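You operate a simulated robot arm through the tools that you are given. There is no shell and no other tool.

You run a simulated two-armed robot. Do the job below in one go: nothing can be reset, and whatever is moved stays where it is left.

## Task
Put the 32 short pipe from the top deck of the parts cart on the bench beside the strainer pot and the 40 short pipe on the top of the valve bench. Pick up the big black plug from the top deck of the parts cart with one hand, pass it to the other hand and put it on the back of the grey bench with a plate rack. Put two of the pipe plugs from the top of the goods-in table on the top of the valve bench. Put the jar marked "feed" from the top of the cake bench on the blue blanking disc and the jar labelled "filtrate" on top of the white filter jar there. The order is free. Set down upright: big black plug, pipe plug, jar.

The check looks at the end state, three seconds after you hand in, the way a careful person would. Anything else that was tipped, shoved, dropped, spilled or broken makes it a failure.

## Robot
Two 7-joint arms with two-finger parallel grippers on one trunk, on a base that moves. Base frame: it is fixed to the floor where the robot stands at the start and does not move with it; the origin is under the middle of the robot, x ahead of it, y to its left, z up. Readings come in m, degrees, newtons and seconds.
The left shoulder is at the start at [0.02, 0.17, 1.028], the right one opposite. With the tool pointing down near the work surface each hand reaches from about 0.1 to 0.66 m from the robot's upright axis, wherever it stands, measured 20 degrees to its own side. Places, roughly: back of the grey bench with a plate rack (116x20 c [4.06, 0.8, 0.8]; bench beside the strainer pot (15x15 cm) [-3.7, -0.52, 0.86]; big black plug (7x7x11 cm) [0.7, -0.2, 0.7]; blue blanking disc [2.25, 0, 0.75]; jar [2.25, -0.25, 0.75]; pipe plug [1, -0.75, 0.75]; short pipe [0.75, 0, 0.75]; top of the valve bench [1, 1.8, 0.8]; white filter jar [2.5, -0.25, 0.75]. Payload 3.8 kg a hand.
The tool frame of a hand sits at the grasp point between the pads (the TCP): z along the fingers, y along the line on which they close. The tips reach 0.03 m beyond it. The gripper opens to 0.11 m. The fingers are 0.02 m wide and 0.01 m thick; the gripper's body (0.048 by 0.112 m) begins 0.055 m behind the TCP.
Orientation is that of the tool frame in the base frame, as [roll, pitch, yaw] about the fixed x, y, z axes, in that order (R = Rz(yaw) Ry(pitch) Rx(roll)). With the fingers straight down and closing along the base's y, the tool's x points along the base's -x, its y along +y and its z along -z.

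## Interface
- The arms move only by the tool servo_tool. It takes "left_series", "right_series" or both (then of equal length, played together; a hand with none holds still); each is a list of rows, each a list of 7 numbers: the shift along the tool's x, y, z in units of 400 mm (1.0 is 400 mm), then the turn, a rotation vector about the tool's x, y, z in units of 120 degrees (1.0 is 120 degrees), then the opening, from 0 (shut) to 1 (fully open). In form: [[tx, ty, tz, ax, ay, az, hand], ...]. A call has 1 to 20 rows; each row is the pose to reach, as a shift and turn from the pose commanded when the call began, along the tool's axes at that moment. A call with a number of a shift or a turn outside -1 to 1 is refused whole. A row lasts 0.2 s, in which the tool goes at most 0.05 m and 8.6 degrees; a call with a longer step from one row to the next is refused whole, and so is a gripper value outside its range. A pose out of reach is approached as far as the arm can. The call stops where the force on the tool passes 40 N (or 10 N more than at its start, if that is more) or the arm is blocked; 0.2 s more then pass. Each finger travels about 0.072 m/s and halts on what it meets, pressing with about 29 N; the grip force reading is that of the motor and also rises with nothing between the fingers. The clock runs only during rows and for 0.2 s after the last one: add rows that repeat a pose to give the fingers time. It gives the time, the measured TCP pose, the force on the tool (base axes), the opening and the grip force at its end, in the units of the frame above (readings bear some noise), with the torque about the TCP (base axes, N m) and any sound that the robot's microphone picked up.
- Cameras (640 x 400 px; columns grow to the right, rows downward): "scene" is now at [0.1076, -0.0128, 1.1987]; the picture's right is [-0.25, -0.97, 0.00], its down [-0.54, 0.14, -0.83] and it looks along [0.81, -0.21, -0.56] (base axes); focal length 267 px, centre (320, 200). "left" rides on the left gripper at [0.072, -0.017, -0.103] in its tool frame; the picture's right is [0.23, 0.97, 0.00], its down [-0.76, 0.18, -0.62] and it looks along [-0.61, 0.14, 0.78] (tool axes); focal length 222 px, centre (320, 200). "right" rides on the right gripper at [0.072, 0.017, -0.103] in its tool frame; the picture's right is [-0.23, 0.97, 0.00], its down [-0.76, -0.18, -0.62] and it looks along [-0.61, -0.14, 0.78] (tool axes); focal length 222 px, centre (320, 200). There is no depth. A picture from a camera that has moved, and an enlarged one, comes with that camera's place and axes in the base frame and with its lens. The place of the scene camera against the robot may be out by one fixed shift of up to 0.025 m in any direction.
- capture(camera): a new picture of that camera. No time passes.
- move_column(by): moves the trunk up (or, below 0, down) by that many m; the arms and the scene camera ride with it, the base frame stays. It gives what a move gives, with no picture.
- drive_base(legs): drives the robot by 1 to 6 legs, each [ahead, turn to the left] in m and degrees, along the robot's own axes; the way and the turn of a leg run together, so that a leg with both is an arc; at most 1.5 m and 180 degrees a leg. The arms and the cameras ride along, it lands a little off, and it stops where it bumps. It gives what a move gives.
- head_to(pan, tilt): turns the head with the scene camera to pan (to the left, within 80 degrees either way) and tilt (down, from -29 to 69), counted from straight ahead of the robot. It gives what a move gives.
- inspect(camera, box): a new picture of the part [left, top, right, bottom] of that camera's present view, enlarged. No time passes.
- finish_job(): hands the job in; it is judged then, once.

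Nothing tells you exact positions but the pictures and the camera data. Unless the task says otherwise, let go and move clear before handing in.

The tools are called after "Call:" by a JSON object that holds its "api" and its "payload". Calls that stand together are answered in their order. servo_tool: Moves the arms, as the interface text tells. Its arguments: {"type":"object","properties":{"left_series":{"type":"array","items":{"type":"array","items":{"type":"number"}}},"right_series":{"type":"array","items":{"type":"array","items":{"type":"number"}}}},"required":[]} The other tools are called the same way: move_column (by) moves the trunk up or down; drive_base (legs) drives the base; head_to (pan, tilt) turns the head that bears the scene camera; capture (camera) takes a picture; inspect (camera, box) takes an enlarged picture of a part of a camera's view; finish_job () hands the job in.

At the start:

```text
time_s: 0.0
left_tool_pos: [0.5156, 0.105, 0.9464]
left_ee_rot: [-179.9, 0.0, -180.0]
left_force: [0.4, 0.0, 0.3]
left_ft_torque: [0.0, -0.02, -0.03]
left_opening: 0.11
left_grip_force: 0.1
right_tool_pos: [0.4964, -0.2994, 0.9305]
right_ee_rot: [-179.9, 0.1, -180.0]
right_force: [-0.6, 0.2, -0.3]
right_ft_torque: [-0.01, 0.02, -0.04]
right_opening: 0.1098
right_grip_force: 0.1
trunk travel left (down, up): [-0.125, 0.445]
robot x, y, heading: [-0.0034, -0.0003, 0.1]
head pan, tilt (commanded): [-14.3, 33.8]
```

scene: 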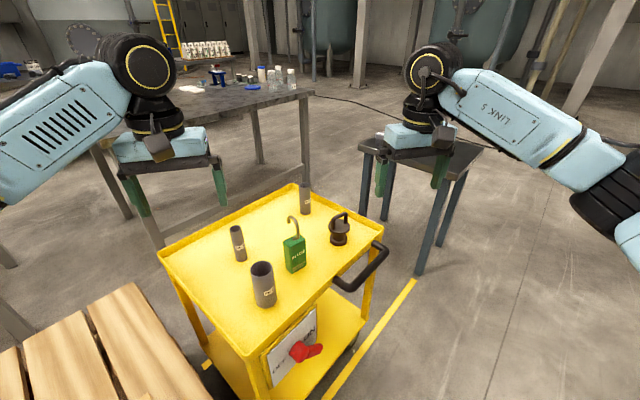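
right: 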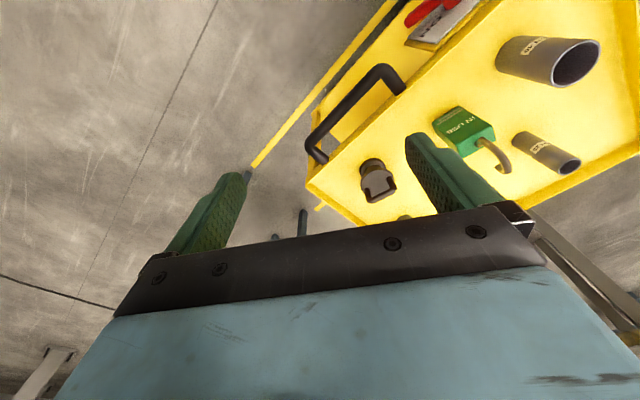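
left: 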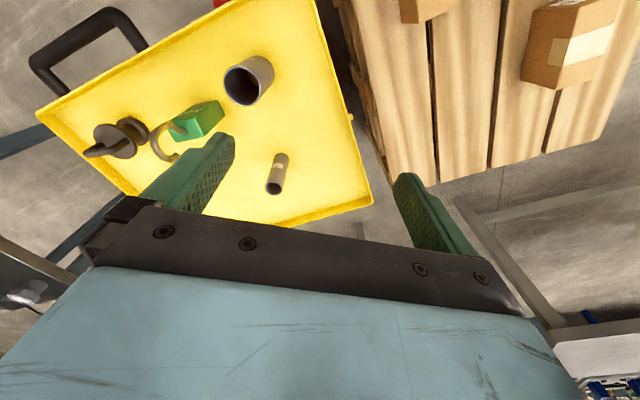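

I see the yellow parts cart ahead with several pipes, a green lock-like item and the black plug. I first inspect the cart items up close and look around with the head.

Call:
{"api": "inspect", "payload": {"camera": "scene", "box": [160, 170, 400, 320]}}

Call:
{"api": "inspect", "payload": {"camera": "scene", "box": [120, 30, 330, 160]}}

Call:
{"api": "inspect", "payload": {"camera": "left", "box": [30, 0, 380, 220]}}

Call:
{"api": "inspect", "payload": {"camera": "right", "box": [300, 0, 640, 215]}}

```text
2.67 times, centred on (280, 245) of scene
camera zoom: at [0.1076, -0.0128, 1.1987], right [-0.25, -0.97, 0.0], down [-0.54, 0.14, -0.83], along [0.81, -0.21, -0.56], focal length 712 px, centre (427, 80)
```

zoom: 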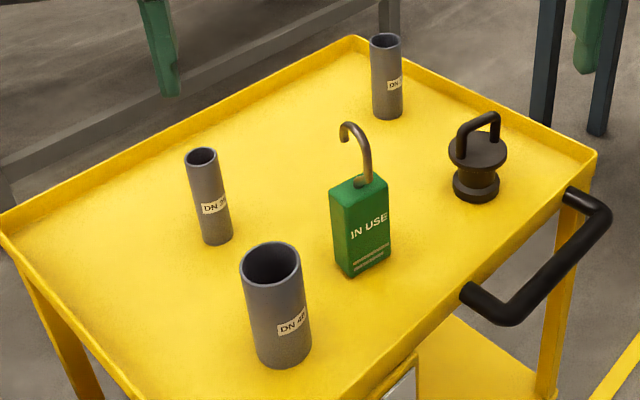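

```text
3.05 times, centred on (225, 95) of scene
camera zoom: at [0.1076, -0.0128, 1.1987], right [-0.25, -0.97, 0.0], down [-0.54, 0.14, -0.83], along [0.81, -0.21, -0.56], focal length 814 px, centre (610, 520)
```

zoom: 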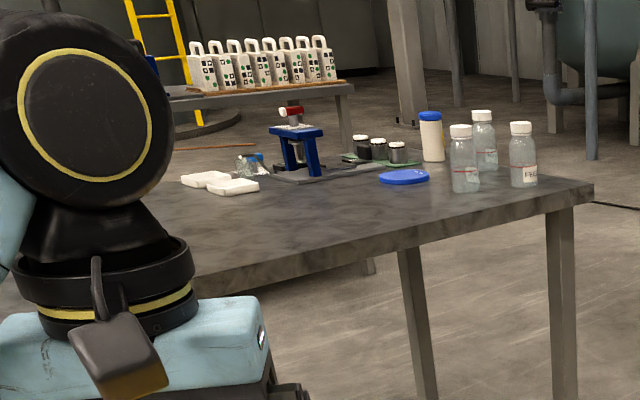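

```text
1.82 times, centred on (205, 110) of left
camera zoom: at [0.442, 0.088, 1.0496], right [-0.23, 0.97, 0.0], down [0.76, 0.18, 0.62], along [0.61, 0.14, -0.78], focal length 404 px, centre (529, 364)
```

zoom: 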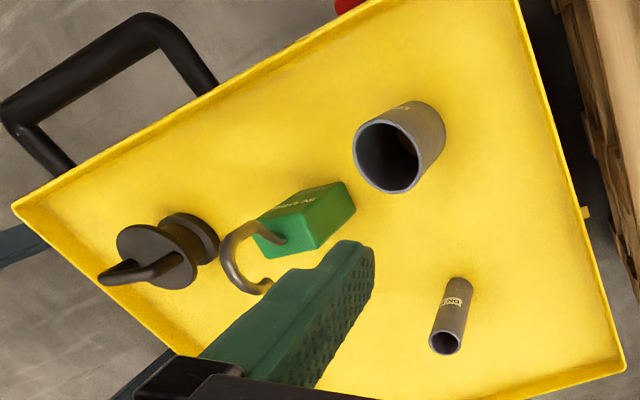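

```text
1.86 times, centred on (470, 108) of right
camera zoom: at [0.4215, -0.2806, 1.0338], right [0.23, 0.97, 0.0], down [0.76, -0.18, 0.62], along [0.61, -0.14, -0.78], focal length 413 px, centre (41, 372)
```

zoom: 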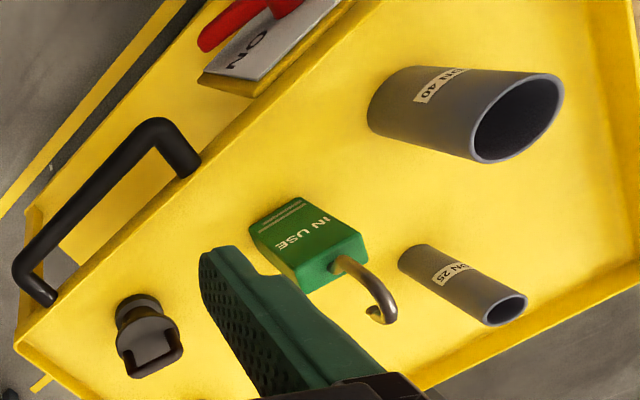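

The big pipe is DN 40, the left thin one DN 25 (a distractor); the far one should be DN 32. I verify and look around the whole room.

Call:
{"api": "inspect", "payload": {"camera": "scene", "box": [280, 175, 328, 215]}}

Call:
{"api": "inspect", "payload": {"camera": "scene", "box": [225, 60, 305, 110]}}

Call:
{"api": "head_to", "payload": {"pan": 70, "tilt": 20}}

```text
10.00 times, centred on (304, 195) of scene
camera zoom: at [0.1076, -0.0128, 1.1987], right [-0.25, -0.97, 0.0], down [-0.54, 0.14, -0.83], along [0.81, -0.21, -0.56], focal length 2672 px, centre (480, 250)
```

zoom: 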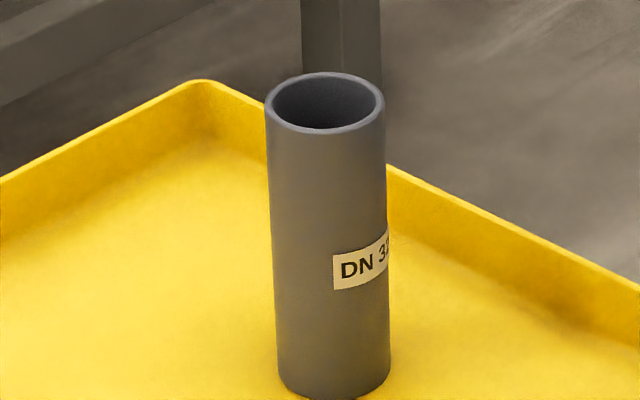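

```text
8.00 times, centred on (265, 85) of scene
camera zoom: at [0.1076, -0.0128, 1.1987], right [-0.25, -0.97, 0.0], down [-0.54, 0.14, -0.83], along [0.81, -0.21, -0.56], focal length 2138 px, centre (760, 1120)
```

zoom: 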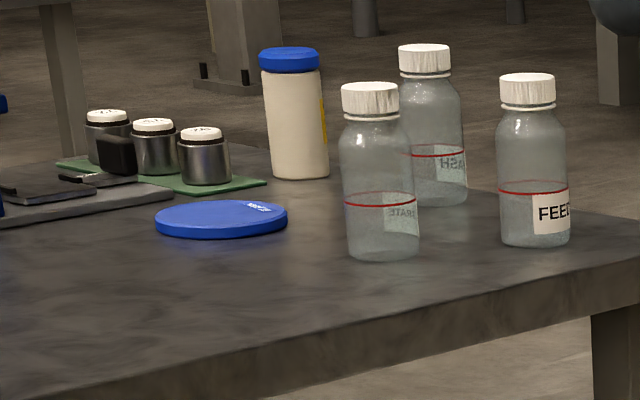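

```text
time_s: 1.6
left_tool_pos: [0.5153, 0.1043, 0.9452]
left_ee_rot: [180.0, 0.0, -179.9]
left_force: [-0.5, 0.1, -0.2]
left_ft_torque: [-0.01, 0.0, -0.02]
left_opening: 0.1098
left_grip_force: 0.0
right_tool_pos: [0.496, -0.2987, 0.9315]
right_ee_rot: [179.9, 0.0, -179.9]
right_force: [0.6, 0.2, 0.7]
right_ft_torque: [0.0, 0.0, 0.05]
right_opening: 0.11
right_grip_force: 0.0
trunk travel left (down, up): [-0.125, 0.445]
robot x, y, heading: [-0.0047, 0.0027, 0.2]
head pan, tilt (commanded): [70.0, 20.0]
```

Call:
{"api": "capture", "payload": {"camera": "scene"}}

Call:
{"api": "head_to", "payload": {"pan": 30, "tilt": 15}}

Call:
{"api": "capture", "payload": {"camera": "scene"}}

Call:
{"api": "head_to", "payload": {"pan": -10, "tilt": 10}}

Call:
{"api": "capture", "payload": {"camera": "scene"}}

Call:
{"api": "head_to", "payload": {"pan": -50, "tilt": 25}}

Call:
{"api": "capture", "payload": {"camera": "scene"}}

```text
taken
camera scene: at [0.0536, 0.0967, 1.2207], right [0.94, -0.34, 0.0], down [-0.12, -0.32, -0.94], along [0.32, 0.88, -0.34], focal length 267 px, centre (320, 200)
```

scene: 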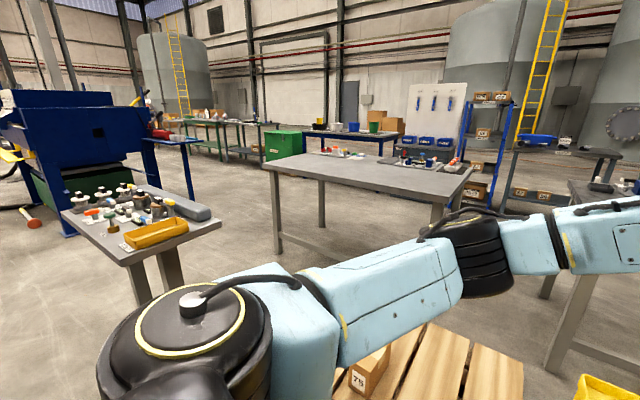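

```text
time_s: 2.6
left_tool_pos: [0.5127, 0.1042, 0.9462]
left_ee_rot: [-179.9, 0.0, -180.0]
left_force: [-0.6, -0.2, 0.9]
left_ft_torque: [0.0, -0.01, 0.0]
left_opening: 0.11
left_grip_force: 0.0
right_tool_pos: [0.4957, -0.2984, 0.9309]
right_ee_rot: [180.0, 0.1, -179.9]
right_force: [-0.1, -0.3, 0.0]
right_ft_torque: [-0.03, -0.03, 0.03]
right_opening: 0.1102
right_grip_force: 0.0
trunk travel left (down, up): [-0.125, 0.445]
robot x, y, heading: [-0.0052, -0.0001, -0.2]
head pan, tilt (commanded): [30.0, 15.0]
```

```text
taken
camera scene: at [0.1026, 0.056, 1.2289], right [0.5, -0.87, 0.0], down [-0.22, -0.13, -0.97], along [0.84, 0.48, -0.26], focal length 267 px, centre (320, 200)
```

scene: 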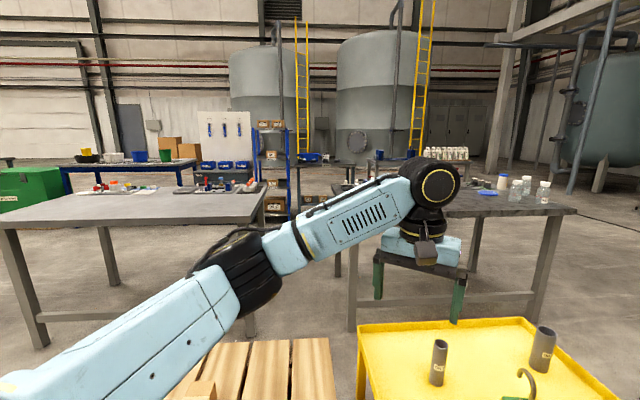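

```text
time_s: 3.7
left_tool_pos: [0.5148, 0.1051, 0.9463]
left_ee_rot: [-180.0, -0.1, 179.9]
left_force: [-0.9, -0.1, 0.1]
left_ft_torque: [-0.02, 0.02, 0.02]
left_opening: 0.1102
left_grip_force: 0.1
right_tool_pos: [0.4963, -0.2985, 0.9307]
right_ee_rot: [-180.0, 0.0, -180.0]
right_force: [0.0, 0.0, 0.5]
right_ft_torque: [0.01, 0.04, 0.0]
right_opening: 0.1099
right_grip_force: 0.1
trunk travel left (down, up): [-0.125, 0.445]
robot x, y, heading: [-0.0016, -0.001, -0.0]
head pan, tilt (commanded): [-10.0, 10.0]
```

```text
taken
camera scene: at [0.1133, -0.0069, 1.237], right [-0.17, -0.98, 0.0], down [-0.17, 0.03, -0.98], along [0.97, -0.17, -0.17], focal length 267 px, centre (320, 200)
```

scene: 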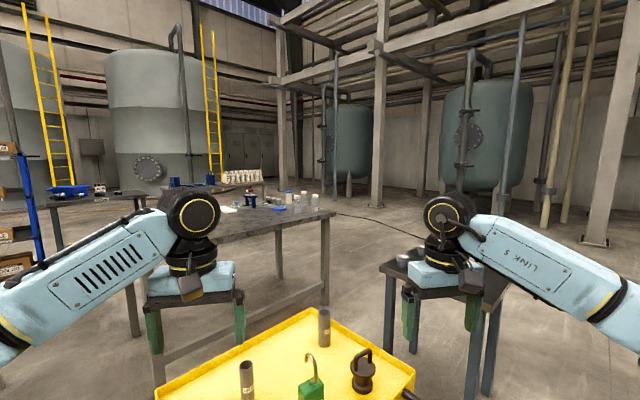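

```text
time_s: 4.8
left_tool_pos: [0.5148, 0.1039, 0.9455]
left_ee_rot: [-180.0, 0.0, 180.0]
left_force: [-0.7, -0.3, -0.2]
left_ft_torque: [0.01, 0.01, 0.0]
left_opening: 0.1099
left_grip_force: 0.0
right_tool_pos: [0.4958, -0.2981, 0.9308]
right_ee_rot: [-180.0, 0.0, -179.9]
right_force: [-1.3, -0.1, -0.4]
right_ft_torque: [-0.01, 0.03, 0.03]
right_opening: 0.11
right_grip_force: 0.0
trunk travel left (down, up): [-0.125, 0.445]
robot x, y, heading: [-0.0024, 0.0022, 0.0]
head pan, tilt (commanded): [-50.0, 25.0]
```

```text
taken
camera scene: at [0.081, -0.0613, 1.2127], right [-0.77, -0.64, 0.0], down [-0.27, 0.32, -0.91], along [0.58, -0.69, -0.42], focal length 267 px, centre (320, 200)
```

scene: 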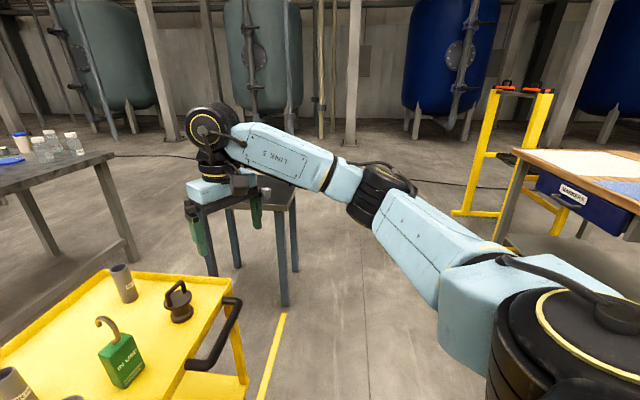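

I confirmed DN 32 is the far pipe. Next I look straight down to see the robot's own footprint relative to the cart and table.

Call:
{"api": "head_to", "payload": {"pan": 0, "tilt": 69}}

Call:
{"api": "capture", "payload": {"camera": "scene"}}

Call:
{"api": "head_to", "payload": {"pan": -55, "tilt": 50}}

Call:
{"api": "capture", "payload": {"camera": "scene"}}

Call:
{"api": "head_to", "payload": {"pan": -80, "tilt": 10}}

Call:
{"api": "capture", "payload": {"camera": "scene"}}

Call:
{"api": "head_to", "payload": {"pan": 80, "tilt": 10}}

Call:
{"api": "capture", "payload": {"camera": "scene"}}

```text
time_s: 6.0
left_tool_pos: [0.515, 0.1049, 0.9454]
left_ee_rot: [-179.9, 0.0, 180.0]
left_force: [0.6, -0.9, 0.4]
left_ft_torque: [-0.02, 0.03, -0.04]
left_opening: 0.11
left_grip_force: 0.1
right_tool_pos: [0.496, -0.2981, 0.9305]
right_ee_rot: [180.0, 0.0, -180.0]
right_force: [0.1, 0.6, 0.1]
right_ft_torque: [-0.03, -0.01, -0.01]
right_opening: 0.11
right_grip_force: 0.1
trunk travel left (down, up): [-0.125, 0.445]
robot x, y, heading: [0.0015, 0.0002, 0.1]
head pan, tilt (commanded): [0.0, 68.8]
```

```text
taken
camera scene: at [0.0777, 0.0092, 1.1532], right [0.0, -1.0, 0.0], down [-0.93, 0.0, -0.36], along [0.36, 0.0, -0.93], focal length 267 px, centre (320, 200)
```

scene: 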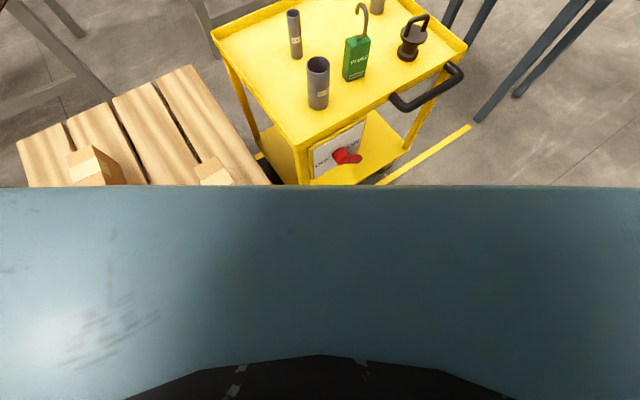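

```text
time_s: 7.2
left_tool_pos: [0.5153, 0.1049, 0.9469]
left_ee_rot: [-180.0, 0.0, 179.9]
left_force: [0.1, 0.4, 0.4]
left_ft_torque: [0.04, 0.0, 0.02]
left_opening: 0.1099
left_grip_force: 0.0
right_tool_pos: [0.4953, -0.2992, 0.9305]
right_ee_rot: [179.9, 0.0, -179.9]
right_force: [0.2, 0.5, -0.5]
right_ft_torque: [-0.03, 0.0, -0.03]
right_opening: 0.1101
right_grip_force: 0.1
trunk travel left (down, up): [-0.125, 0.445]
robot x, y, heading: [-0.0038, -0.0002, -0.2]
head pan, tilt (commanded): [-55.0, 50.0]
```

```text
taken
camera scene: at [0.0659, -0.0538, 1.1751], right [-0.82, -0.57, 0.0], down [-0.44, 0.63, -0.64], along [0.37, -0.53, -0.77], focal length 267 px, centre (320, 200)
```

scene: 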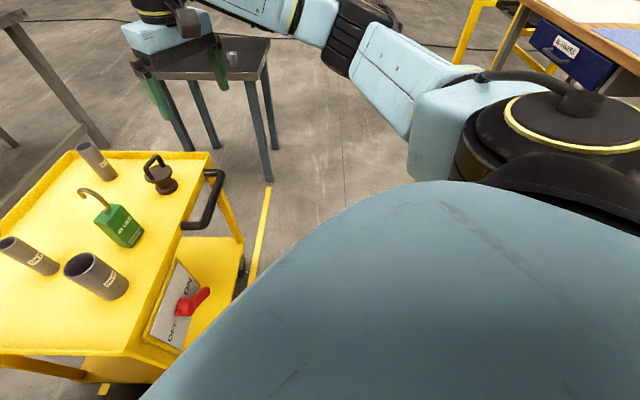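

```text
time_s: 8.3
left_tool_pos: [0.5133, 0.1043, 0.9463]
left_ee_rot: [-179.9, 0.0, 179.9]
left_force: [-1.1, -0.9, 0.3]
left_ft_torque: [-0.02, -0.04, 0.03]
left_opening: 0.11
left_grip_force: 0.1
right_tool_pos: [0.4963, -0.2979, 0.9311]
right_ee_rot: [-180.0, -0.1, -179.9]
right_force: [-0.7, 0.1, -0.3]
right_ft_torque: [-0.02, -0.01, -0.01]
right_opening: 0.1099
right_grip_force: 0.0
trunk travel left (down, up): [-0.125, 0.445]
robot x, y, heading: [0.0008, 0.0021, 0.1]
head pan, tilt (commanded): [-80.0, 10.0]
```

```text
taken
camera scene: at [0.0379, -0.0824, 1.2369], right [-0.98, -0.17, 0.0], down [-0.03, 0.17, -0.98], along [0.17, -0.97, -0.17], focal length 267 px, centre (320, 200)
```

scene: 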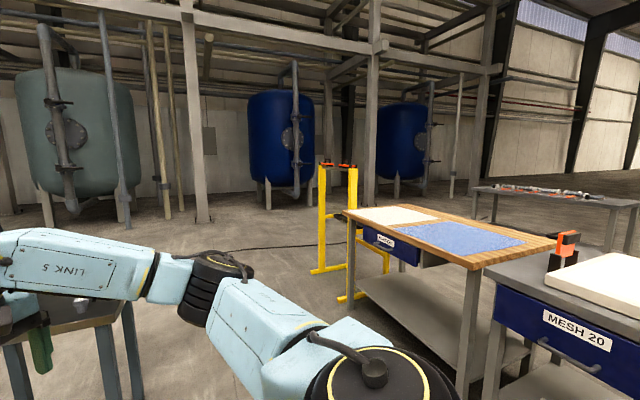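

```text
time_s: 10.7
left_tool_pos: [0.5147, 0.1051, 0.946]
left_ee_rot: [180.0, -0.1, -180.0]
left_force: [-0.8, 0.3, 0.1]
left_ft_torque: [-0.04, 0.04, -0.02]
left_opening: 0.1104
left_grip_force: 0.2
right_tool_pos: [0.4953, -0.2976, 0.9313]
right_ee_rot: [-180.0, 0.0, 180.0]
right_force: [-0.4, -0.7, 0.8]
right_ft_torque: [0.0, 0.01, 0.0]
right_opening: 0.11
right_grip_force: 0.2
trunk travel left (down, up): [-0.125, 0.445]
robot x, y, heading: [0.001, -0.0029, -0.1]
head pan, tilt (commanded): [80.0, 10.0]
```

```text
taken
camera scene: at [0.0379, 0.1008, 1.237], right [0.98, -0.17, 0.0], down [-0.03, -0.17, -0.98], along [0.17, 0.97, -0.17], focal length 267 px, centre (320, 200)
```

scene: 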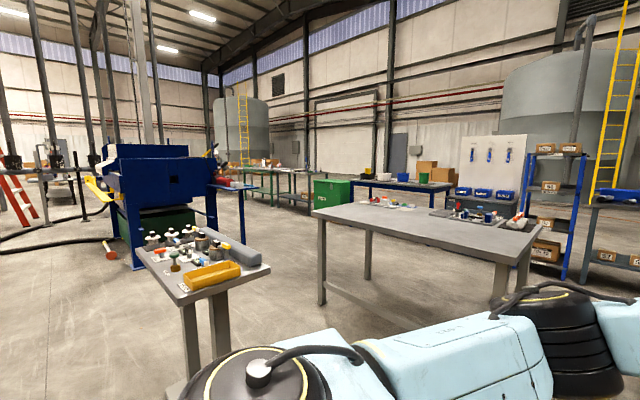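

The chest hides the base footprint from the head camera. I turn the right hand about its axis to look back at the robot's base with the wrist camera, so I know how close to the furniture I may drive.

Call:
{"api": "servo_tool", "payload": {"right_series": [[0, 0, 0, 0, 0, 0.07, 1], [0, 0, 0, 0, 0, 0.14, 1], [0, 0, 0, 0, 0, 0.21, 1], [0, 0, 0, 0, 0, 0.28, 1], [0, 0, 0, 0, 0, 0.35, 1], [0, 0, 0, 0, 0, 0.42, 1], [0, 0, 0, 0, 0, 0.49, 1], [0, 0, 0, 0, 0, 0.56, 1], [0, 0, 0, 0, 0, 0.63, 1], [0, 0, 0, 0, 0, 0.7, 1], [0, 0, 0, 0, 0, 0.77, 1], [0, 0, 0, 0, 0, 0.84, 1], [0, 0, 0, 0, 0, 0.91, 1], [0, 0, 0, 0, 0, 0.98, 1]]}}

Call:
{"api": "capture", "payload": {"camera": "right"}}

```text
time_s: 13.7
left_tool_pos: [0.5149, 0.1045, 0.9462]
left_ee_rot: [180.0, 0.0, 180.0]
left_force: [0.4, 0.4, -0.4]
left_ft_torque: [0.01, 0.02, 0.0]
left_opening: 0.1104
left_grip_force: 0.1
right_tool_pos: [0.4946, -0.2983, 0.9311]
right_ee_rot: [179.9, 0.0, 62.2]
right_force: [0.4, -0.4, 0.4]
right_ft_torque: [-0.04, 0.05, 0.01]
right_opening: 0.1101
right_grip_force: 0.1
trunk travel left (down, up): [-0.125, 0.445]
robot x, y, heading: [-0.003, 0.0002, 0.0]
head pan, tilt (commanded): [80.0, 10.0]
```

```text
taken
camera right: at [0.5422, -0.2413, 1.034], right [0.76, -0.65, 0.0], down [-0.51, -0.59, 0.62], along [-0.41, -0.47, -0.78], focal length 222 px, centre (320, 200)
```

right: 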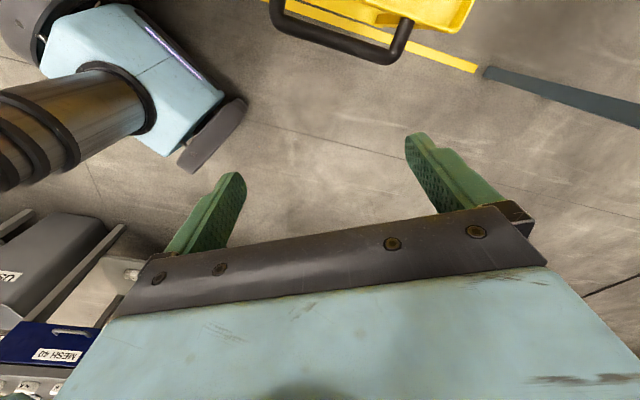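

The base is roughly 0.2 m to the front, 0.25 m to each side and up to about 0.35 m behind. I turn the wrist back and look at the goods-in table before driving to the free right side of the cart.

Call:
{"api": "servo_tool", "payload": {"right_series": [[0, 0, 0, 0, 0, -0.07, 1], [0, 0, 0, 0, 0, -0.14, 1], [0, 0, 0, 0, 0, -0.21, 1], [0, 0, 0, 0, 0, -0.28, 1], [0, 0, 0, 0, 0, -0.35, 1], [0, 0, 0, 0, 0, -0.42, 1], [0, 0, 0, 0, 0, -0.49, 1], [0, 0, 0, 0, 0, -0.56, 1], [0, 0, 0, 0, 0, -0.63, 1], [0, 0, 0, 0, 0, -0.7, 1], [0, 0, 0, 0, 0, -0.77, 1], [0, 0, 0, 0, 0, -0.84, 1], [0, 0, 0, 0, 0, -0.91, 1], [0, 0, 0, 0, 0, -0.98, 1]]}}

Call:
{"api": "drive_base", "payload": {"legs": [[0, -83], [0.76, 0]]}}

Call:
{"api": "head_to", "payload": {"pan": 70, "tilt": 35}}

Call:
{"api": "capture", "payload": {"camera": "scene"}}

Call:
{"api": "head_to", "payload": {"pan": -70, "tilt": 15}}

Call:
{"api": "capture", "payload": {"camera": "scene"}}

```text
time_s: 16.7
left_tool_pos: [0.5145, 0.1047, 0.9452]
left_ee_rot: [180.0, 0.0, -180.0]
left_force: [-0.2, 0.6, 0.1]
left_ft_torque: [0.0, 0.0, 0.03]
left_opening: 0.1101
left_grip_force: 0.1
right_tool_pos: [0.4952, -0.2988, 0.9311]
right_ee_rot: [-180.0, 0.0, -179.8]
right_force: [0.3, -0.8, 0.7]
right_ft_torque: [0.0, 0.01, -0.02]
right_opening: 0.1102
right_grip_force: 0.1
trunk travel left (down, up): [-0.125, 0.445]
robot x, y, heading: [0.0016, 0.0006, -0.2]
head pan, tilt (commanded): [80.0, 10.0]
```

```text
time_s: 20.9
left_tool_pos: [0.16, -0.5043, 0.9468]
left_ee_rot: [-180.0, 0.0, 96.2]
left_force: [-0.2, 0.2, -0.6]
left_ft_torque: [-0.01, 0.04, -0.02]
left_opening: 0.11
left_grip_force: 0.2
right_tool_pos: [-0.2418, -0.5293, 0.9302]
right_ee_rot: [180.0, 0.1, 96.2]
right_force: [-0.6, 0.0, 0.1]
right_ft_torque: [0.01, 0.0, 0.01]
right_opening: 0.1099
right_grip_force: 0.1
trunk travel left (down, up): [-0.125, 0.445]
robot x, y, heading: [-0.0087, -0.0083, -83.6]
head pan, tilt (commanded): [80.0, 10.0]
stopped in leg 2: the robot was blocked; the commanded pose is now the measured one
```

```text
time_s: 21.8
left_tool_pos: [0.1605, -0.506, 0.9458]
left_ee_rot: [180.0, 0.0, 96.2]
left_force: [0.5, -0.5, -0.3]
left_ft_torque: [0.01, -0.02, 0.01]
left_opening: 0.1101
left_grip_force: 0.2
right_tool_pos: [-0.2412, -0.5313, 0.9308]
right_ee_rot: [-179.9, -0.1, 96.2]
right_force: [0.3, 0.9, 0.3]
right_ft_torque: [-0.06, -0.03, 0.01]
right_opening: 0.1099
right_grip_force: 0.2
trunk travel left (down, up): [-0.125, 0.445]
robot x, y, heading: [-0.0117, -0.0082, -83.7]
head pan, tilt (commanded): [70.0, 35.0]
```

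```text
taken
camera scene: at [0.0785, -0.0385, 1.197], right [-0.23, -0.97, 0.0], down [-0.56, 0.13, -0.82], along [0.8, -0.19, -0.57], focal length 267 px, centre (320, 200)
```

scene: 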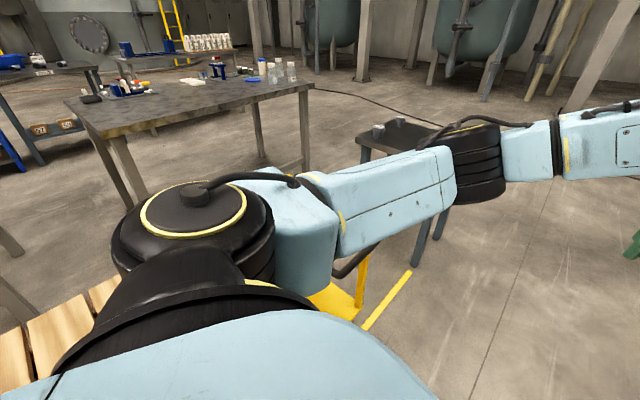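

```text
time_s: 24.1
left_tool_pos: [0.1608, -0.5057, 0.9471]
left_ee_rot: [-180.0, -0.1, 96.2]
left_force: [0.2, -0.4, -0.9]
left_ft_torque: [0.03, 0.03, -0.03]
left_opening: 0.1101
left_grip_force: 0.1
right_tool_pos: [-0.2423, -0.5303, 0.9313]
right_ee_rot: [180.0, 0.0, 96.2]
right_force: [-0.3, -0.2, -0.6]
right_ft_torque: [0.0, -0.01, 0.02]
right_opening: 0.11
right_grip_force: 0.1
trunk travel left (down, up): [-0.125, 0.445]
robot x, y, heading: [-0.0129, -0.0061, -83.6]
head pan, tilt (commanded): [-70.0, 15.0]
```

```text
taken
camera scene: at [-0.0907, -0.0598, 1.2289], right [-0.45, 0.89, 0.0], down [0.23, 0.12, -0.97], along [-0.86, -0.43, -0.26], focal length 267 px, centre (320, 200)
```

scene: 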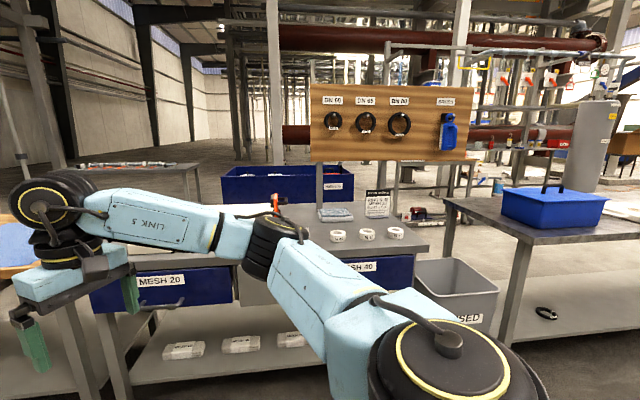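

The drive stopped at once, so something near the base blocks that way. I look down ahead and with the wrist cameras to find it.

Call:
{"api": "head_to", "payload": {"pan": -5, "tilt": 45}}

Call:
{"api": "capture", "payload": {"camera": "scene"}}

Call:
{"api": "capture", "payload": {"camera": "left"}}

Call:
{"api": "capture", "payload": {"camera": "right"}}

Call:
{"api": "head_to", "payload": {"pan": -60, "tilt": 50}}

Call:
{"api": "capture", "payload": {"camera": "scene"}}

```text
time_s: 25.4
left_tool_pos: [0.1597, -0.5047, 0.9464]
left_ee_rot: [180.0, 0.0, 96.2]
left_force: [0.6, -0.6, -0.1]
left_ft_torque: [0.01, -0.05, 0.02]
left_opening: 0.11
left_grip_force: 0.1
right_tool_pos: [-0.2435, -0.5308, 0.9302]
right_ee_rot: [-180.0, 0.0, 96.3]
right_force: [-0.8, 0.2, 0.2]
right_ft_torque: [0.01, 0.0, 0.01]
right_opening: 0.1098
right_grip_force: 0.0
trunk travel left (down, up): [-0.125, 0.445]
robot x, y, heading: [-0.0141, -0.0037, -83.4]
head pan, tilt (commanded): [-5.0, 45.0]
```

```text
taken
camera scene: at [-0.005, -0.0993, 1.1821], right [-1.0, -0.03, 0.0], down [-0.02, 0.71, -0.71], along [0.02, -0.71, -0.71], focal length 267 px, centre (320, 200)
```

scene: 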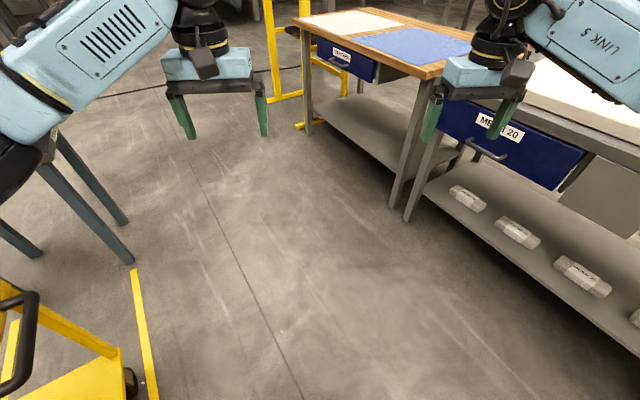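

```text
taken
camera left: at [0.1353, -0.4352, 1.0498], right [0.94, 0.33, 0.0], down [0.26, -0.74, 0.62], along [0.21, -0.59, -0.78], focal length 222 px, centre (320, 200)
```

left: 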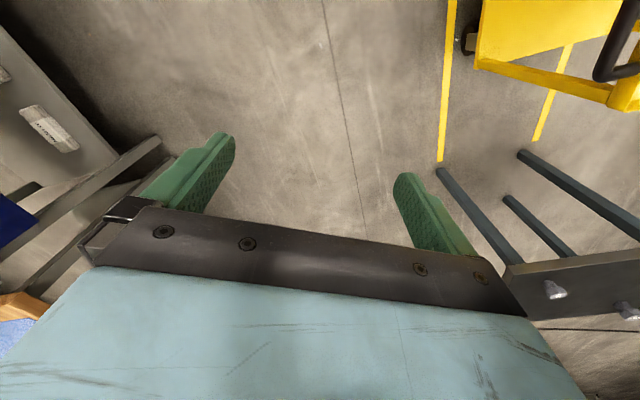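

```text
taken
camera right: at [-0.2353, -0.4555, 1.0339], right [0.99, -0.12, 0.0], down [-0.09, -0.78, 0.62], along [-0.07, -0.62, -0.78], focal length 222 px, centre (320, 200)
```

right: 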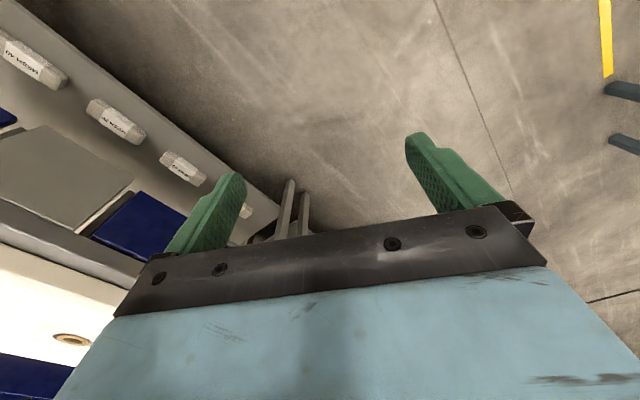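

```text
time_s: 26.6
left_tool_pos: [0.1595, -0.5036, 0.9468]
left_ee_rot: [-180.0, 0.0, 96.2]
left_force: [-0.5, -0.7, 0.3]
left_ft_torque: [0.0, -0.02, -0.01]
left_opening: 0.1098
left_grip_force: 0.0
right_tool_pos: [-0.242, -0.5309, 0.9315]
right_ee_rot: [179.9, 0.0, 96.2]
right_force: [0.2, 0.0, -1.3]
right_ft_torque: [0.01, 0.01, 0.01]
right_opening: 0.1101
right_grip_force: 0.0
trunk travel left (down, up): [-0.125, 0.445]
robot x, y, heading: [-0.0096, -0.0047, -83.6]
head pan, tilt (commanded): [-60.0, 50.0]
```

```text
taken
camera scene: at [-0.069, -0.0639, 1.1752], right [-0.6, 0.8, 0.0], down [0.62, 0.46, -0.64], along [-0.52, -0.38, -0.77], focal length 267 px, centre (320, 200)
```

scene: 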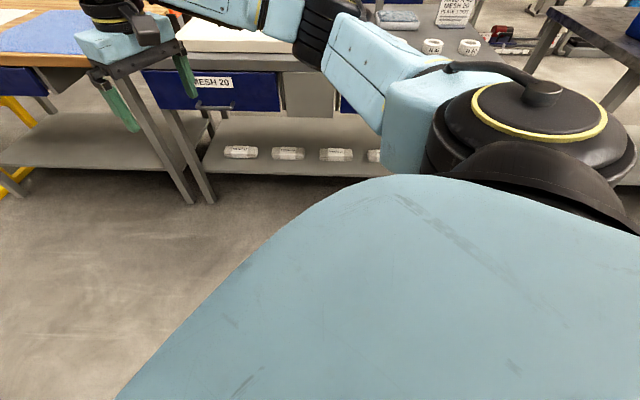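

Nothing obvious is touching; floor ahead is clear. I try a short forward step to see whether it is really blocked.

Call:
{"api": "drive_base", "payload": {"legs": [[0.1, 0]]}}

```text
time_s: 27.8
left_tool_pos: [0.172, -0.6057, 0.9471]
left_ee_rot: [-179.9, 0.0, 96.0]
left_force: [1.2, 0.3, 0.2]
left_ft_torque: [0.03, 0.01, -0.01]
left_opening: 0.1102
left_grip_force: 0.0
right_tool_pos: [-0.2303, -0.631, 0.93]
right_ee_rot: [180.0, -0.2, 96.1]
right_force: [0.2, 0.3, -0.2]
right_ft_torque: [0.01, 0.01, 0.01]
right_opening: 0.1097
right_grip_force: 0.1
trunk travel left (down, up): [-0.125, 0.445]
robot x, y, heading: [0.0038, -0.1035, -83.4]
head pan, tilt (commanded): [-60.0, 50.0]
```

It moves freely now, and the room ahead is clear. I go round in an arc to the right side of the cart, facing it at about 40 degrees.

Call:
{"api": "drive_base", "payload": {"legs": [[0.25, 0]]}}

Call:
{"api": "drive_base", "payload": {"legs": [[0.482, 123.4]]}}

Call:
{"api": "head_to", "payload": {"pan": 0, "tilt": 45}}

Call:
{"api": "capture", "payload": {"camera": "scene"}}

Call:
{"api": "capture", "payload": {"camera": "left"}}

Call:
{"api": "capture", "payload": {"camera": "right"}}

```text
time_s: 29.6
left_tool_pos: [0.2, -0.8521, 0.947]
left_ee_rot: [180.0, 0.0, 96.2]
left_force: [0.1, 0.0, -0.8]
left_ft_torque: [0.02, 0.02, -0.01]
left_opening: 0.1097
left_grip_force: 0.1
right_tool_pos: [-0.2034, -0.8769, 0.9312]
right_ee_rot: [-179.9, 0.0, 96.2]
right_force: [0.7, -0.8, -0.8]
right_ft_torque: [0.02, 0.03, -0.02]
right_opening: 0.1098
right_grip_force: 0.0
trunk travel left (down, up): [-0.125, 0.445]
robot x, y, heading: [0.028, -0.3515, -83.5]
head pan, tilt (commanded): [-60.0, 50.0]
```

```text
time_s: 35.0
left_tool_pos: [0.7411, -0.1066, 0.9466]
left_ee_rot: [-179.9, 0.0, -142.8]
left_force: [0.0, -0.2, -0.2]
left_ft_torque: [-0.02, -0.01, 0.04]
left_opening: 0.1101
left_grip_force: 0.1
right_tool_pos: [0.9691, -0.4383, 0.9312]
right_ee_rot: [-180.0, 0.0, -142.6]
right_force: [-0.6, -0.7, 0.3]
right_ft_torque: [-0.01, -0.01, 0.0]
right_opening: 0.1101
right_grip_force: 0.1
trunk travel left (down, up): [-0.125, 0.445]
robot x, y, heading: [0.4008, -0.5124, 37.5]
head pan, tilt (commanded): [-60.0, 50.0]
cut short: leg 1
```

```text
time_s: 36.4
left_tool_pos: [0.7417, -0.1066, 0.9465]
left_ee_rot: [-180.0, 0.1, -142.8]
left_force: [-0.5, -0.1, 0.2]
left_ft_torque: [-0.01, 0.01, -0.02]
left_opening: 0.11
left_grip_force: 0.0
right_tool_pos: [0.97, -0.4392, 0.9317]
right_ee_rot: [180.0, 0.0, -142.7]
right_force: [0.1, 0.9, -0.2]
right_ft_torque: [0.01, 0.0, -0.02]
right_opening: 0.1098
right_grip_force: 0.1
trunk travel left (down, up): [-0.125, 0.445]
robot x, y, heading: [0.4007, -0.5123, 37.5]
head pan, tilt (commanded): [0.0, 45.0]
```

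```text
taken
camera scene: at [0.4831, -0.4381, 1.1821], right [0.61, -0.79, 0.0], down [-0.56, -0.43, -0.71], along [0.56, 0.43, -0.71], focal length 267 px, centre (320, 200)
```

scene: 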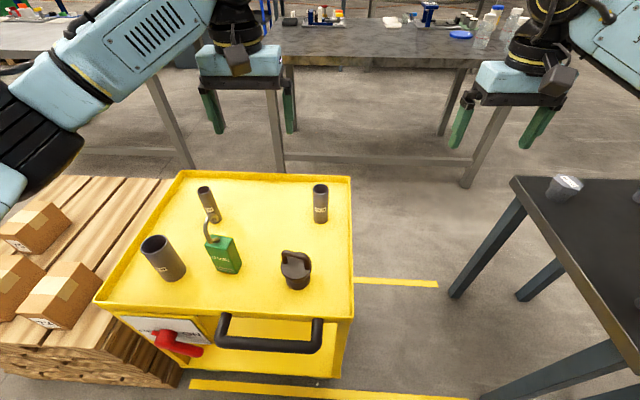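

```text
taken
camera left: at [0.693, -0.1633, 1.0499], right [-0.77, 0.64, 0.0], down [0.5, 0.6, 0.62], along [0.4, 0.48, -0.78], focal length 222 px, centre (320, 200)
```

left: 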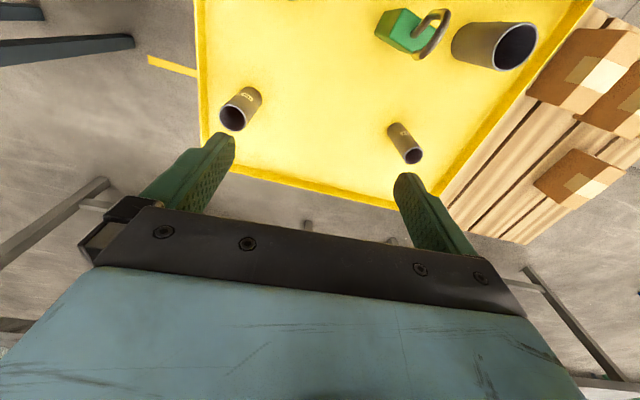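

```text
taken
camera right: at [0.9001, -0.4681, 1.034], right [-0.41, 0.91, 0.0], down [0.71, 0.32, 0.62], along [0.57, 0.25, -0.78], focal length 222 px, centre (320, 200)
```

right: 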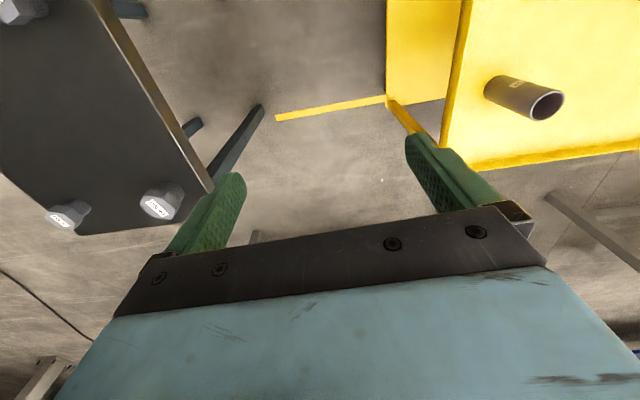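

I now have a good view: cart ahead-left and the goods-in table with several pipe plugs on the right. I zoom in to measure heights and labels.

Call:
{"api": "inspect", "payload": {"camera": "left", "box": [190, 0, 510, 200]}}

Call:
{"api": "inspect", "payload": {"camera": "right", "box": [0, 0, 240, 240]}}

Call:
{"api": "inspect", "payload": {"camera": "scene", "box": [100, 160, 360, 330]}}

Call:
{"api": "head_to", "payload": {"pan": -50, "tilt": 40}}

Call:
{"api": "capture", "payload": {"camera": "scene"}}

```text
2.00 times, centred on (350, 100) of left
camera zoom: at [0.693, -0.1633, 1.0499], right [-0.77, 0.64, 0.0], down [0.5, 0.6, 0.62], along [0.4, 0.48, -0.78], focal length 444 px, centre (260, 400)
```

zoom: 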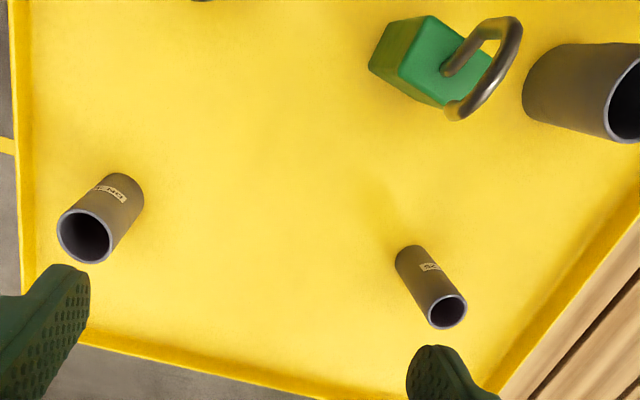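

```text
1.67 times, centred on (120, 120) of right
camera zoom: at [0.9001, -0.4681, 1.034], right [-0.41, 0.91, 0.0], down [0.71, 0.32, 0.62], along [0.57, 0.25, -0.78], focal length 370 px, centre (653, 333)
```

zoom: 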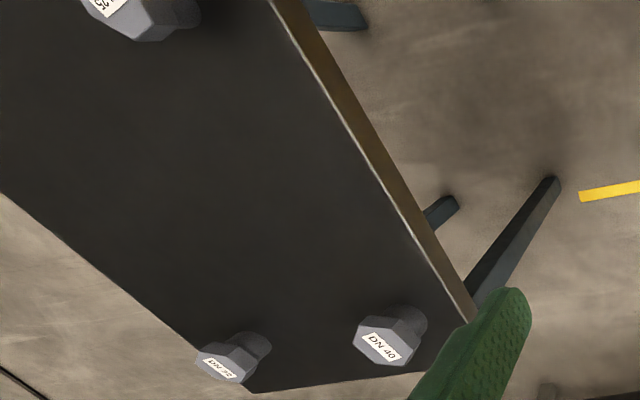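

```text
2.35 times, centred on (230, 245) of scene
camera zoom: at [0.4831, -0.4381, 1.1821], right [0.61, -0.79, 0.0], down [-0.56, -0.43, -0.71], along [0.56, 0.43, -0.71], focal length 629 px, centre (532, 94)
```

zoom: 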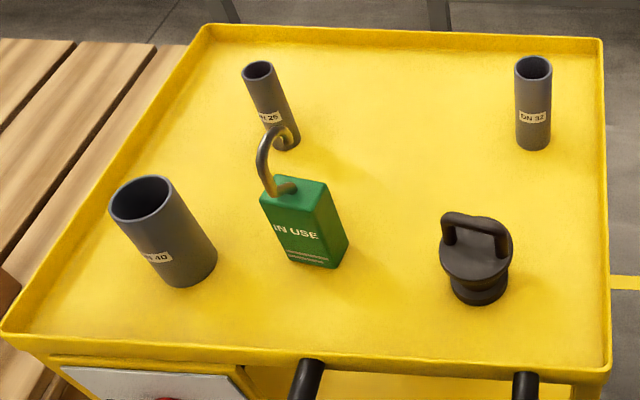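

```text
time_s: 37.5
left_tool_pos: [0.7408, -0.1063, 0.9467]
left_ee_rot: [180.0, -0.1, -142.8]
left_force: [0.5, 0.1, 0.9]
left_ft_torque: [-0.01, 0.0, 0.0]
left_opening: 0.1098
left_grip_force: 0.0
right_tool_pos: [0.9701, -0.4398, 0.9306]
right_ee_rot: [-180.0, -0.1, -142.8]
right_force: [-1.0, -0.4, -0.2]
right_ft_torque: [0.04, 0.02, -0.01]
right_opening: 0.1099
right_grip_force: 0.1
trunk travel left (down, up): [-0.125, 0.445]
robot x, y, heading: [0.4004, -0.5109, 37.5]
head pan, tilt (commanded): [-50.0, 40.0]
```

```text
taken
camera scene: at [0.5016, -0.5059, 1.1893], right [-0.22, -0.98, 0.0], down [-0.63, 0.14, -0.77], along [0.75, -0.16, -0.64], focal length 267 px, centre (320, 200)
```

scene: 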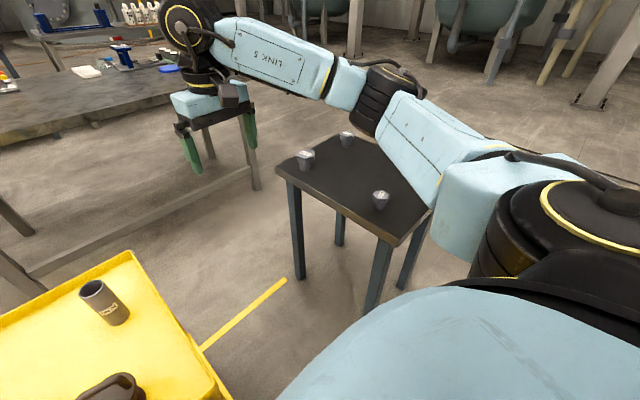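

Positions so far: DN 32 at about (0.857, -0.158), DN 40 at (0.53, 0.008), black plug at (0.684, -0.225), deck height about 0.62. I move the left hand over DN 40 (turned 45° to stay clear of the green lock), then the right hand over DN 32.

Call:
{"api": "servo_tool", "payload": {"left_series": [[0.041, 0.091, 0, 0, 0, 0.0625, 1], [0.083, 0.182, 0, 0, 0, 0.125, 1], [0.124, 0.273, 0, 0, 0, 0.1875, 1], [0.165, 0.364, 0, 0, 0, 0.25, 1], [0.207, 0.455, 0, 0, 0, 0.3125, 1], [0.248, 0.546, 0, 0, 0, 0.375, 1], [0.248, 0.546, 0, 0, 0, 0.375, 1]]}}

Call:
{"api": "servo_tool", "payload": {"right_series": [[-0.029, 0.104, 0, 0, 0, 0, 1], [-0.058, 0.209, 0, 0, 0, 0, 1], [-0.086, 0.313, 0, 0, 0, 0, 1], [-0.115, 0.418, 0, 0, 0, 0, 1], [-0.144, 0.522, 0, 0, 0, 0, 1], [-0.173, 0.627, 0, 0, 0, 0, 1], [-0.202, 0.731, 0, 0, 0, 0, 1], [-0.202, 0.731, 0, 0, 0, 0, 1]]}}

Call:
{"api": "capture", "payload": {"camera": "left"}}

Call:
{"api": "capture", "payload": {"camera": "right"}}

```text
time_s: 39.1
left_tool_pos: [0.5312, 0.008, 0.9475]
left_ee_rot: [180.0, 0.0, 172.1]
left_force: [-0.2, 0.4, -0.4]
left_ft_torque: [-0.01, -0.04, -0.02]
left_opening: 0.1101
left_grip_force: 0.0
right_tool_pos: [0.9695, -0.4389, 0.9305]
right_ee_rot: [-180.0, 0.0, -142.8]
right_force: [-0.5, 0.1, -0.2]
right_ft_torque: [0.01, 0.01, 0.02]
right_opening: 0.1098
right_grip_force: 0.1
trunk travel left (down, up): [-0.125, 0.445]
robot x, y, heading: [0.3997, -0.5105, 37.5]
head pan, tilt (commanded): [-50.0, 40.0]
```

```text
time_s: 40.9
left_tool_pos: [0.5319, 0.007, 0.948]
left_ee_rot: [179.9, 0.0, 172.2]
left_force: [-0.1, 0.1, 0.3]
left_ft_torque: [0.01, -0.01, -0.01]
left_opening: 0.11
left_grip_force: 0.1
right_tool_pos: [0.8581, -0.1567, 0.9332]
right_ee_rot: [-180.0, 0.1, -142.8]
right_force: [-0.1, 0.6, -0.1]
right_ft_torque: [0.01, 0.01, 0.02]
right_opening: 0.11
right_grip_force: 0.1
trunk travel left (down, up): [-0.125, 0.445]
robot x, y, heading: [0.3996, -0.5142, 37.3]
head pan, tilt (commanded): [-50.0, 40.0]
```

```text
taken
camera left: at [0.4567, 0.0, 1.0509], right [-0.09, 1.0, 0.0], down [0.78, 0.07, 0.62], along [0.62, 0.06, -0.78], focal length 222 px, centre (320, 200)
```

left: 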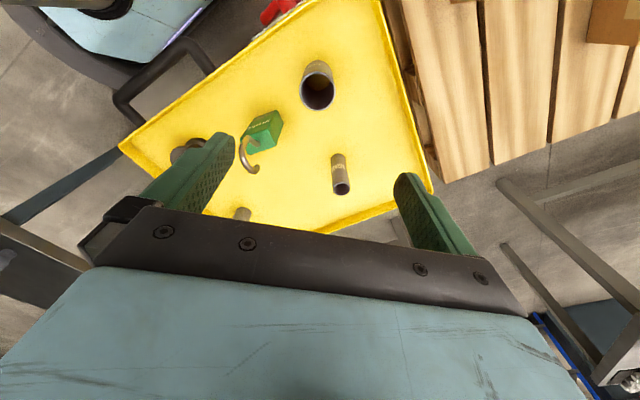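

```text
taken
camera right: at [0.7883, -0.1861, 1.0354], right [-0.41, 0.91, 0.0], down [0.71, 0.32, 0.62], along [0.57, 0.26, -0.78], focal length 222 px, centre (320, 200)
```

right: 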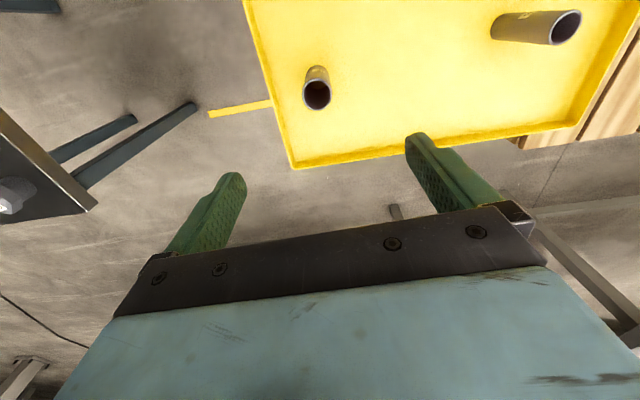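

Both hands are centred within a few millimetres above their pipes (tops at z≈0.73). I lower both with the fingers partly closed, then check before gripping.

Call:
{"api": "servo_tool", "payload": {"left_series": [[0.0075, -0.01, 0.09, 0, 0, 0, 0.75], [0.0075, -0.01, 0.18, 0, 0, 0, 0.75], [0.0075, -0.01, 0.27, 0, 0, 0, 0.75], [0.0075, -0.01, 0.36, 0, 0, 0, 0.75], [0.0075, -0.01, 0.45, 0, 0, 0, 0.75], [0.0075, -0.01, 0.54, 0, 0, 0, 0.75], [0.0075, -0.01, 0.6, 0, 0, 0, 0.75], [0.0075, -0.01, 0.65, 0, 0, 0, 0.75], [0.0075, -0.01, 0.65, 0, 0, 0, 0.75]], "right_series": [[0.008, -0.002, 0.09, 0, 0, 0, 0.75], [0.008, -0.002, 0.18, 0, 0, 0, 0.75], [0.008, -0.002, 0.27, 0, 0, 0, 0.75], [0.008, -0.002, 0.36, 0, 0, 0, 0.75], [0.008, -0.002, 0.45, 0, 0, 0, 0.75], [0.008, -0.002, 0.52, 0, 0, 0, 0.75], [0.008, -0.002, 0.58, 0, 0, 0, 0.75], [0.008, -0.002, 0.6225, 0, 0, 0, 0.75], [0.008, -0.002, 0.6225, 0, 0, 0, 0.75]]}}

Call:
{"api": "capture", "payload": {"camera": "left"}}

Call:
{"api": "capture", "payload": {"camera": "right"}}

```text
time_s: 42.9
left_tool_pos: [0.5275, 0.0034, 0.687]
left_ee_rot: [179.9, -0.1, 172.2]
left_force: [0.3, 0.8, 0.4]
left_ft_torque: [0.0, 0.03, -0.03]
left_opening: 0.0824
left_grip_force: 0.1
right_tool_pos: [0.8534, -0.1593, 0.682]
right_ee_rot: [179.9, 0.0, -142.6]
right_force: [-0.5, 0.3, -0.4]
right_ft_torque: [-0.01, 0.01, 0.0]
right_opening: 0.0827
right_grip_force: 0.0
right hand out of reach, approached as far as the arm can: row 8
trunk travel left (down, up): [-0.125, 0.445]
robot x, y, heading: [0.4019, -0.5097, 37.4]
head pan, tilt (commanded): [-50.0, 40.0]
```

```text
taken
camera left: at [0.4516, -0.0034, 0.7904], right [-0.09, 1.0, 0.0], down [0.78, 0.07, 0.62], along [0.62, 0.06, -0.78], focal length 222 px, centre (320, 200)
```

left: 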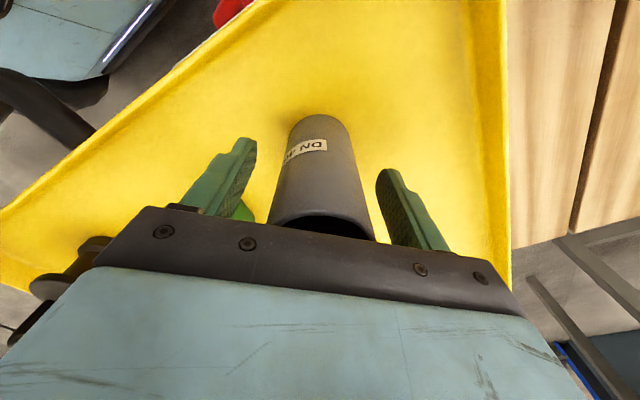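

```text
taken
camera right: at [0.7848, -0.1894, 0.7853], right [-0.41, 0.91, 0.0], down [0.71, 0.32, 0.62], along [0.57, 0.25, -0.78], focal length 222 px, centre (320, 200)
```

right: 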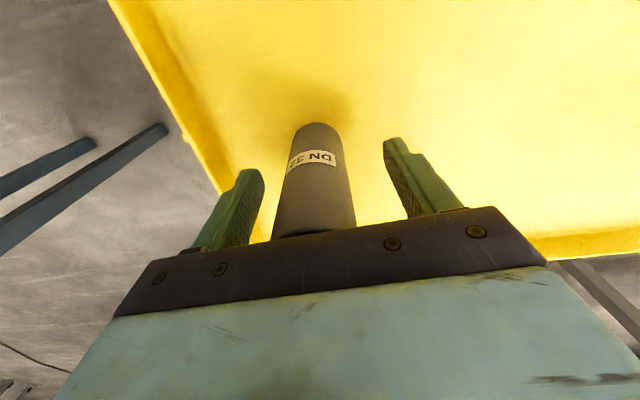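

Both pipes are between the fingers. I close both grippers.

Call:
{"api": "servo_tool", "payload": {"left_series": [[0, 0, 0, 0, 0, 0, 0], [0, 0, 0, 0, 0, 0, 0], [0, 0, 0, 0, 0, 0, 0], [0, 0, 0, 0, 0, 0, 0], [0, 0, 0, 0, 0, 0, 0]], "right_series": [[0, 0, 0, 0, 0, 0, 0], [0, 0, 0, 0, 0, 0, 0], [0, 0, 0, 0, 0, 0, 0], [0, 0, 0, 0, 0, 0, 0], [0, 0, 0, 0, 0, 0, 0]]}}

```text
time_s: 44.1
left_tool_pos: [0.5261, 0.0033, 0.6864]
left_ee_rot: [-180.0, 0.0, 172.2]
left_force: [0.1, 0.3, -0.5]
left_ft_torque: [-0.01, -0.01, 0.0]
left_opening: 0.0482
left_grip_force: 28.9
right_tool_pos: [0.8552, -0.1588, 0.6827]
right_ee_rot: [-180.0, 0.1, -142.8]
right_force: [0.2, 0.8, 0.1]
right_ft_torque: [-0.02, 0.01, 0.0]
right_opening: 0.0389
right_grip_force: 28.5
trunk travel left (down, up): [-0.125, 0.445]
robot x, y, heading: [0.4034, -0.5116, 37.4]
head pan, tilt (commanded): [-50.0, 40.0]
```

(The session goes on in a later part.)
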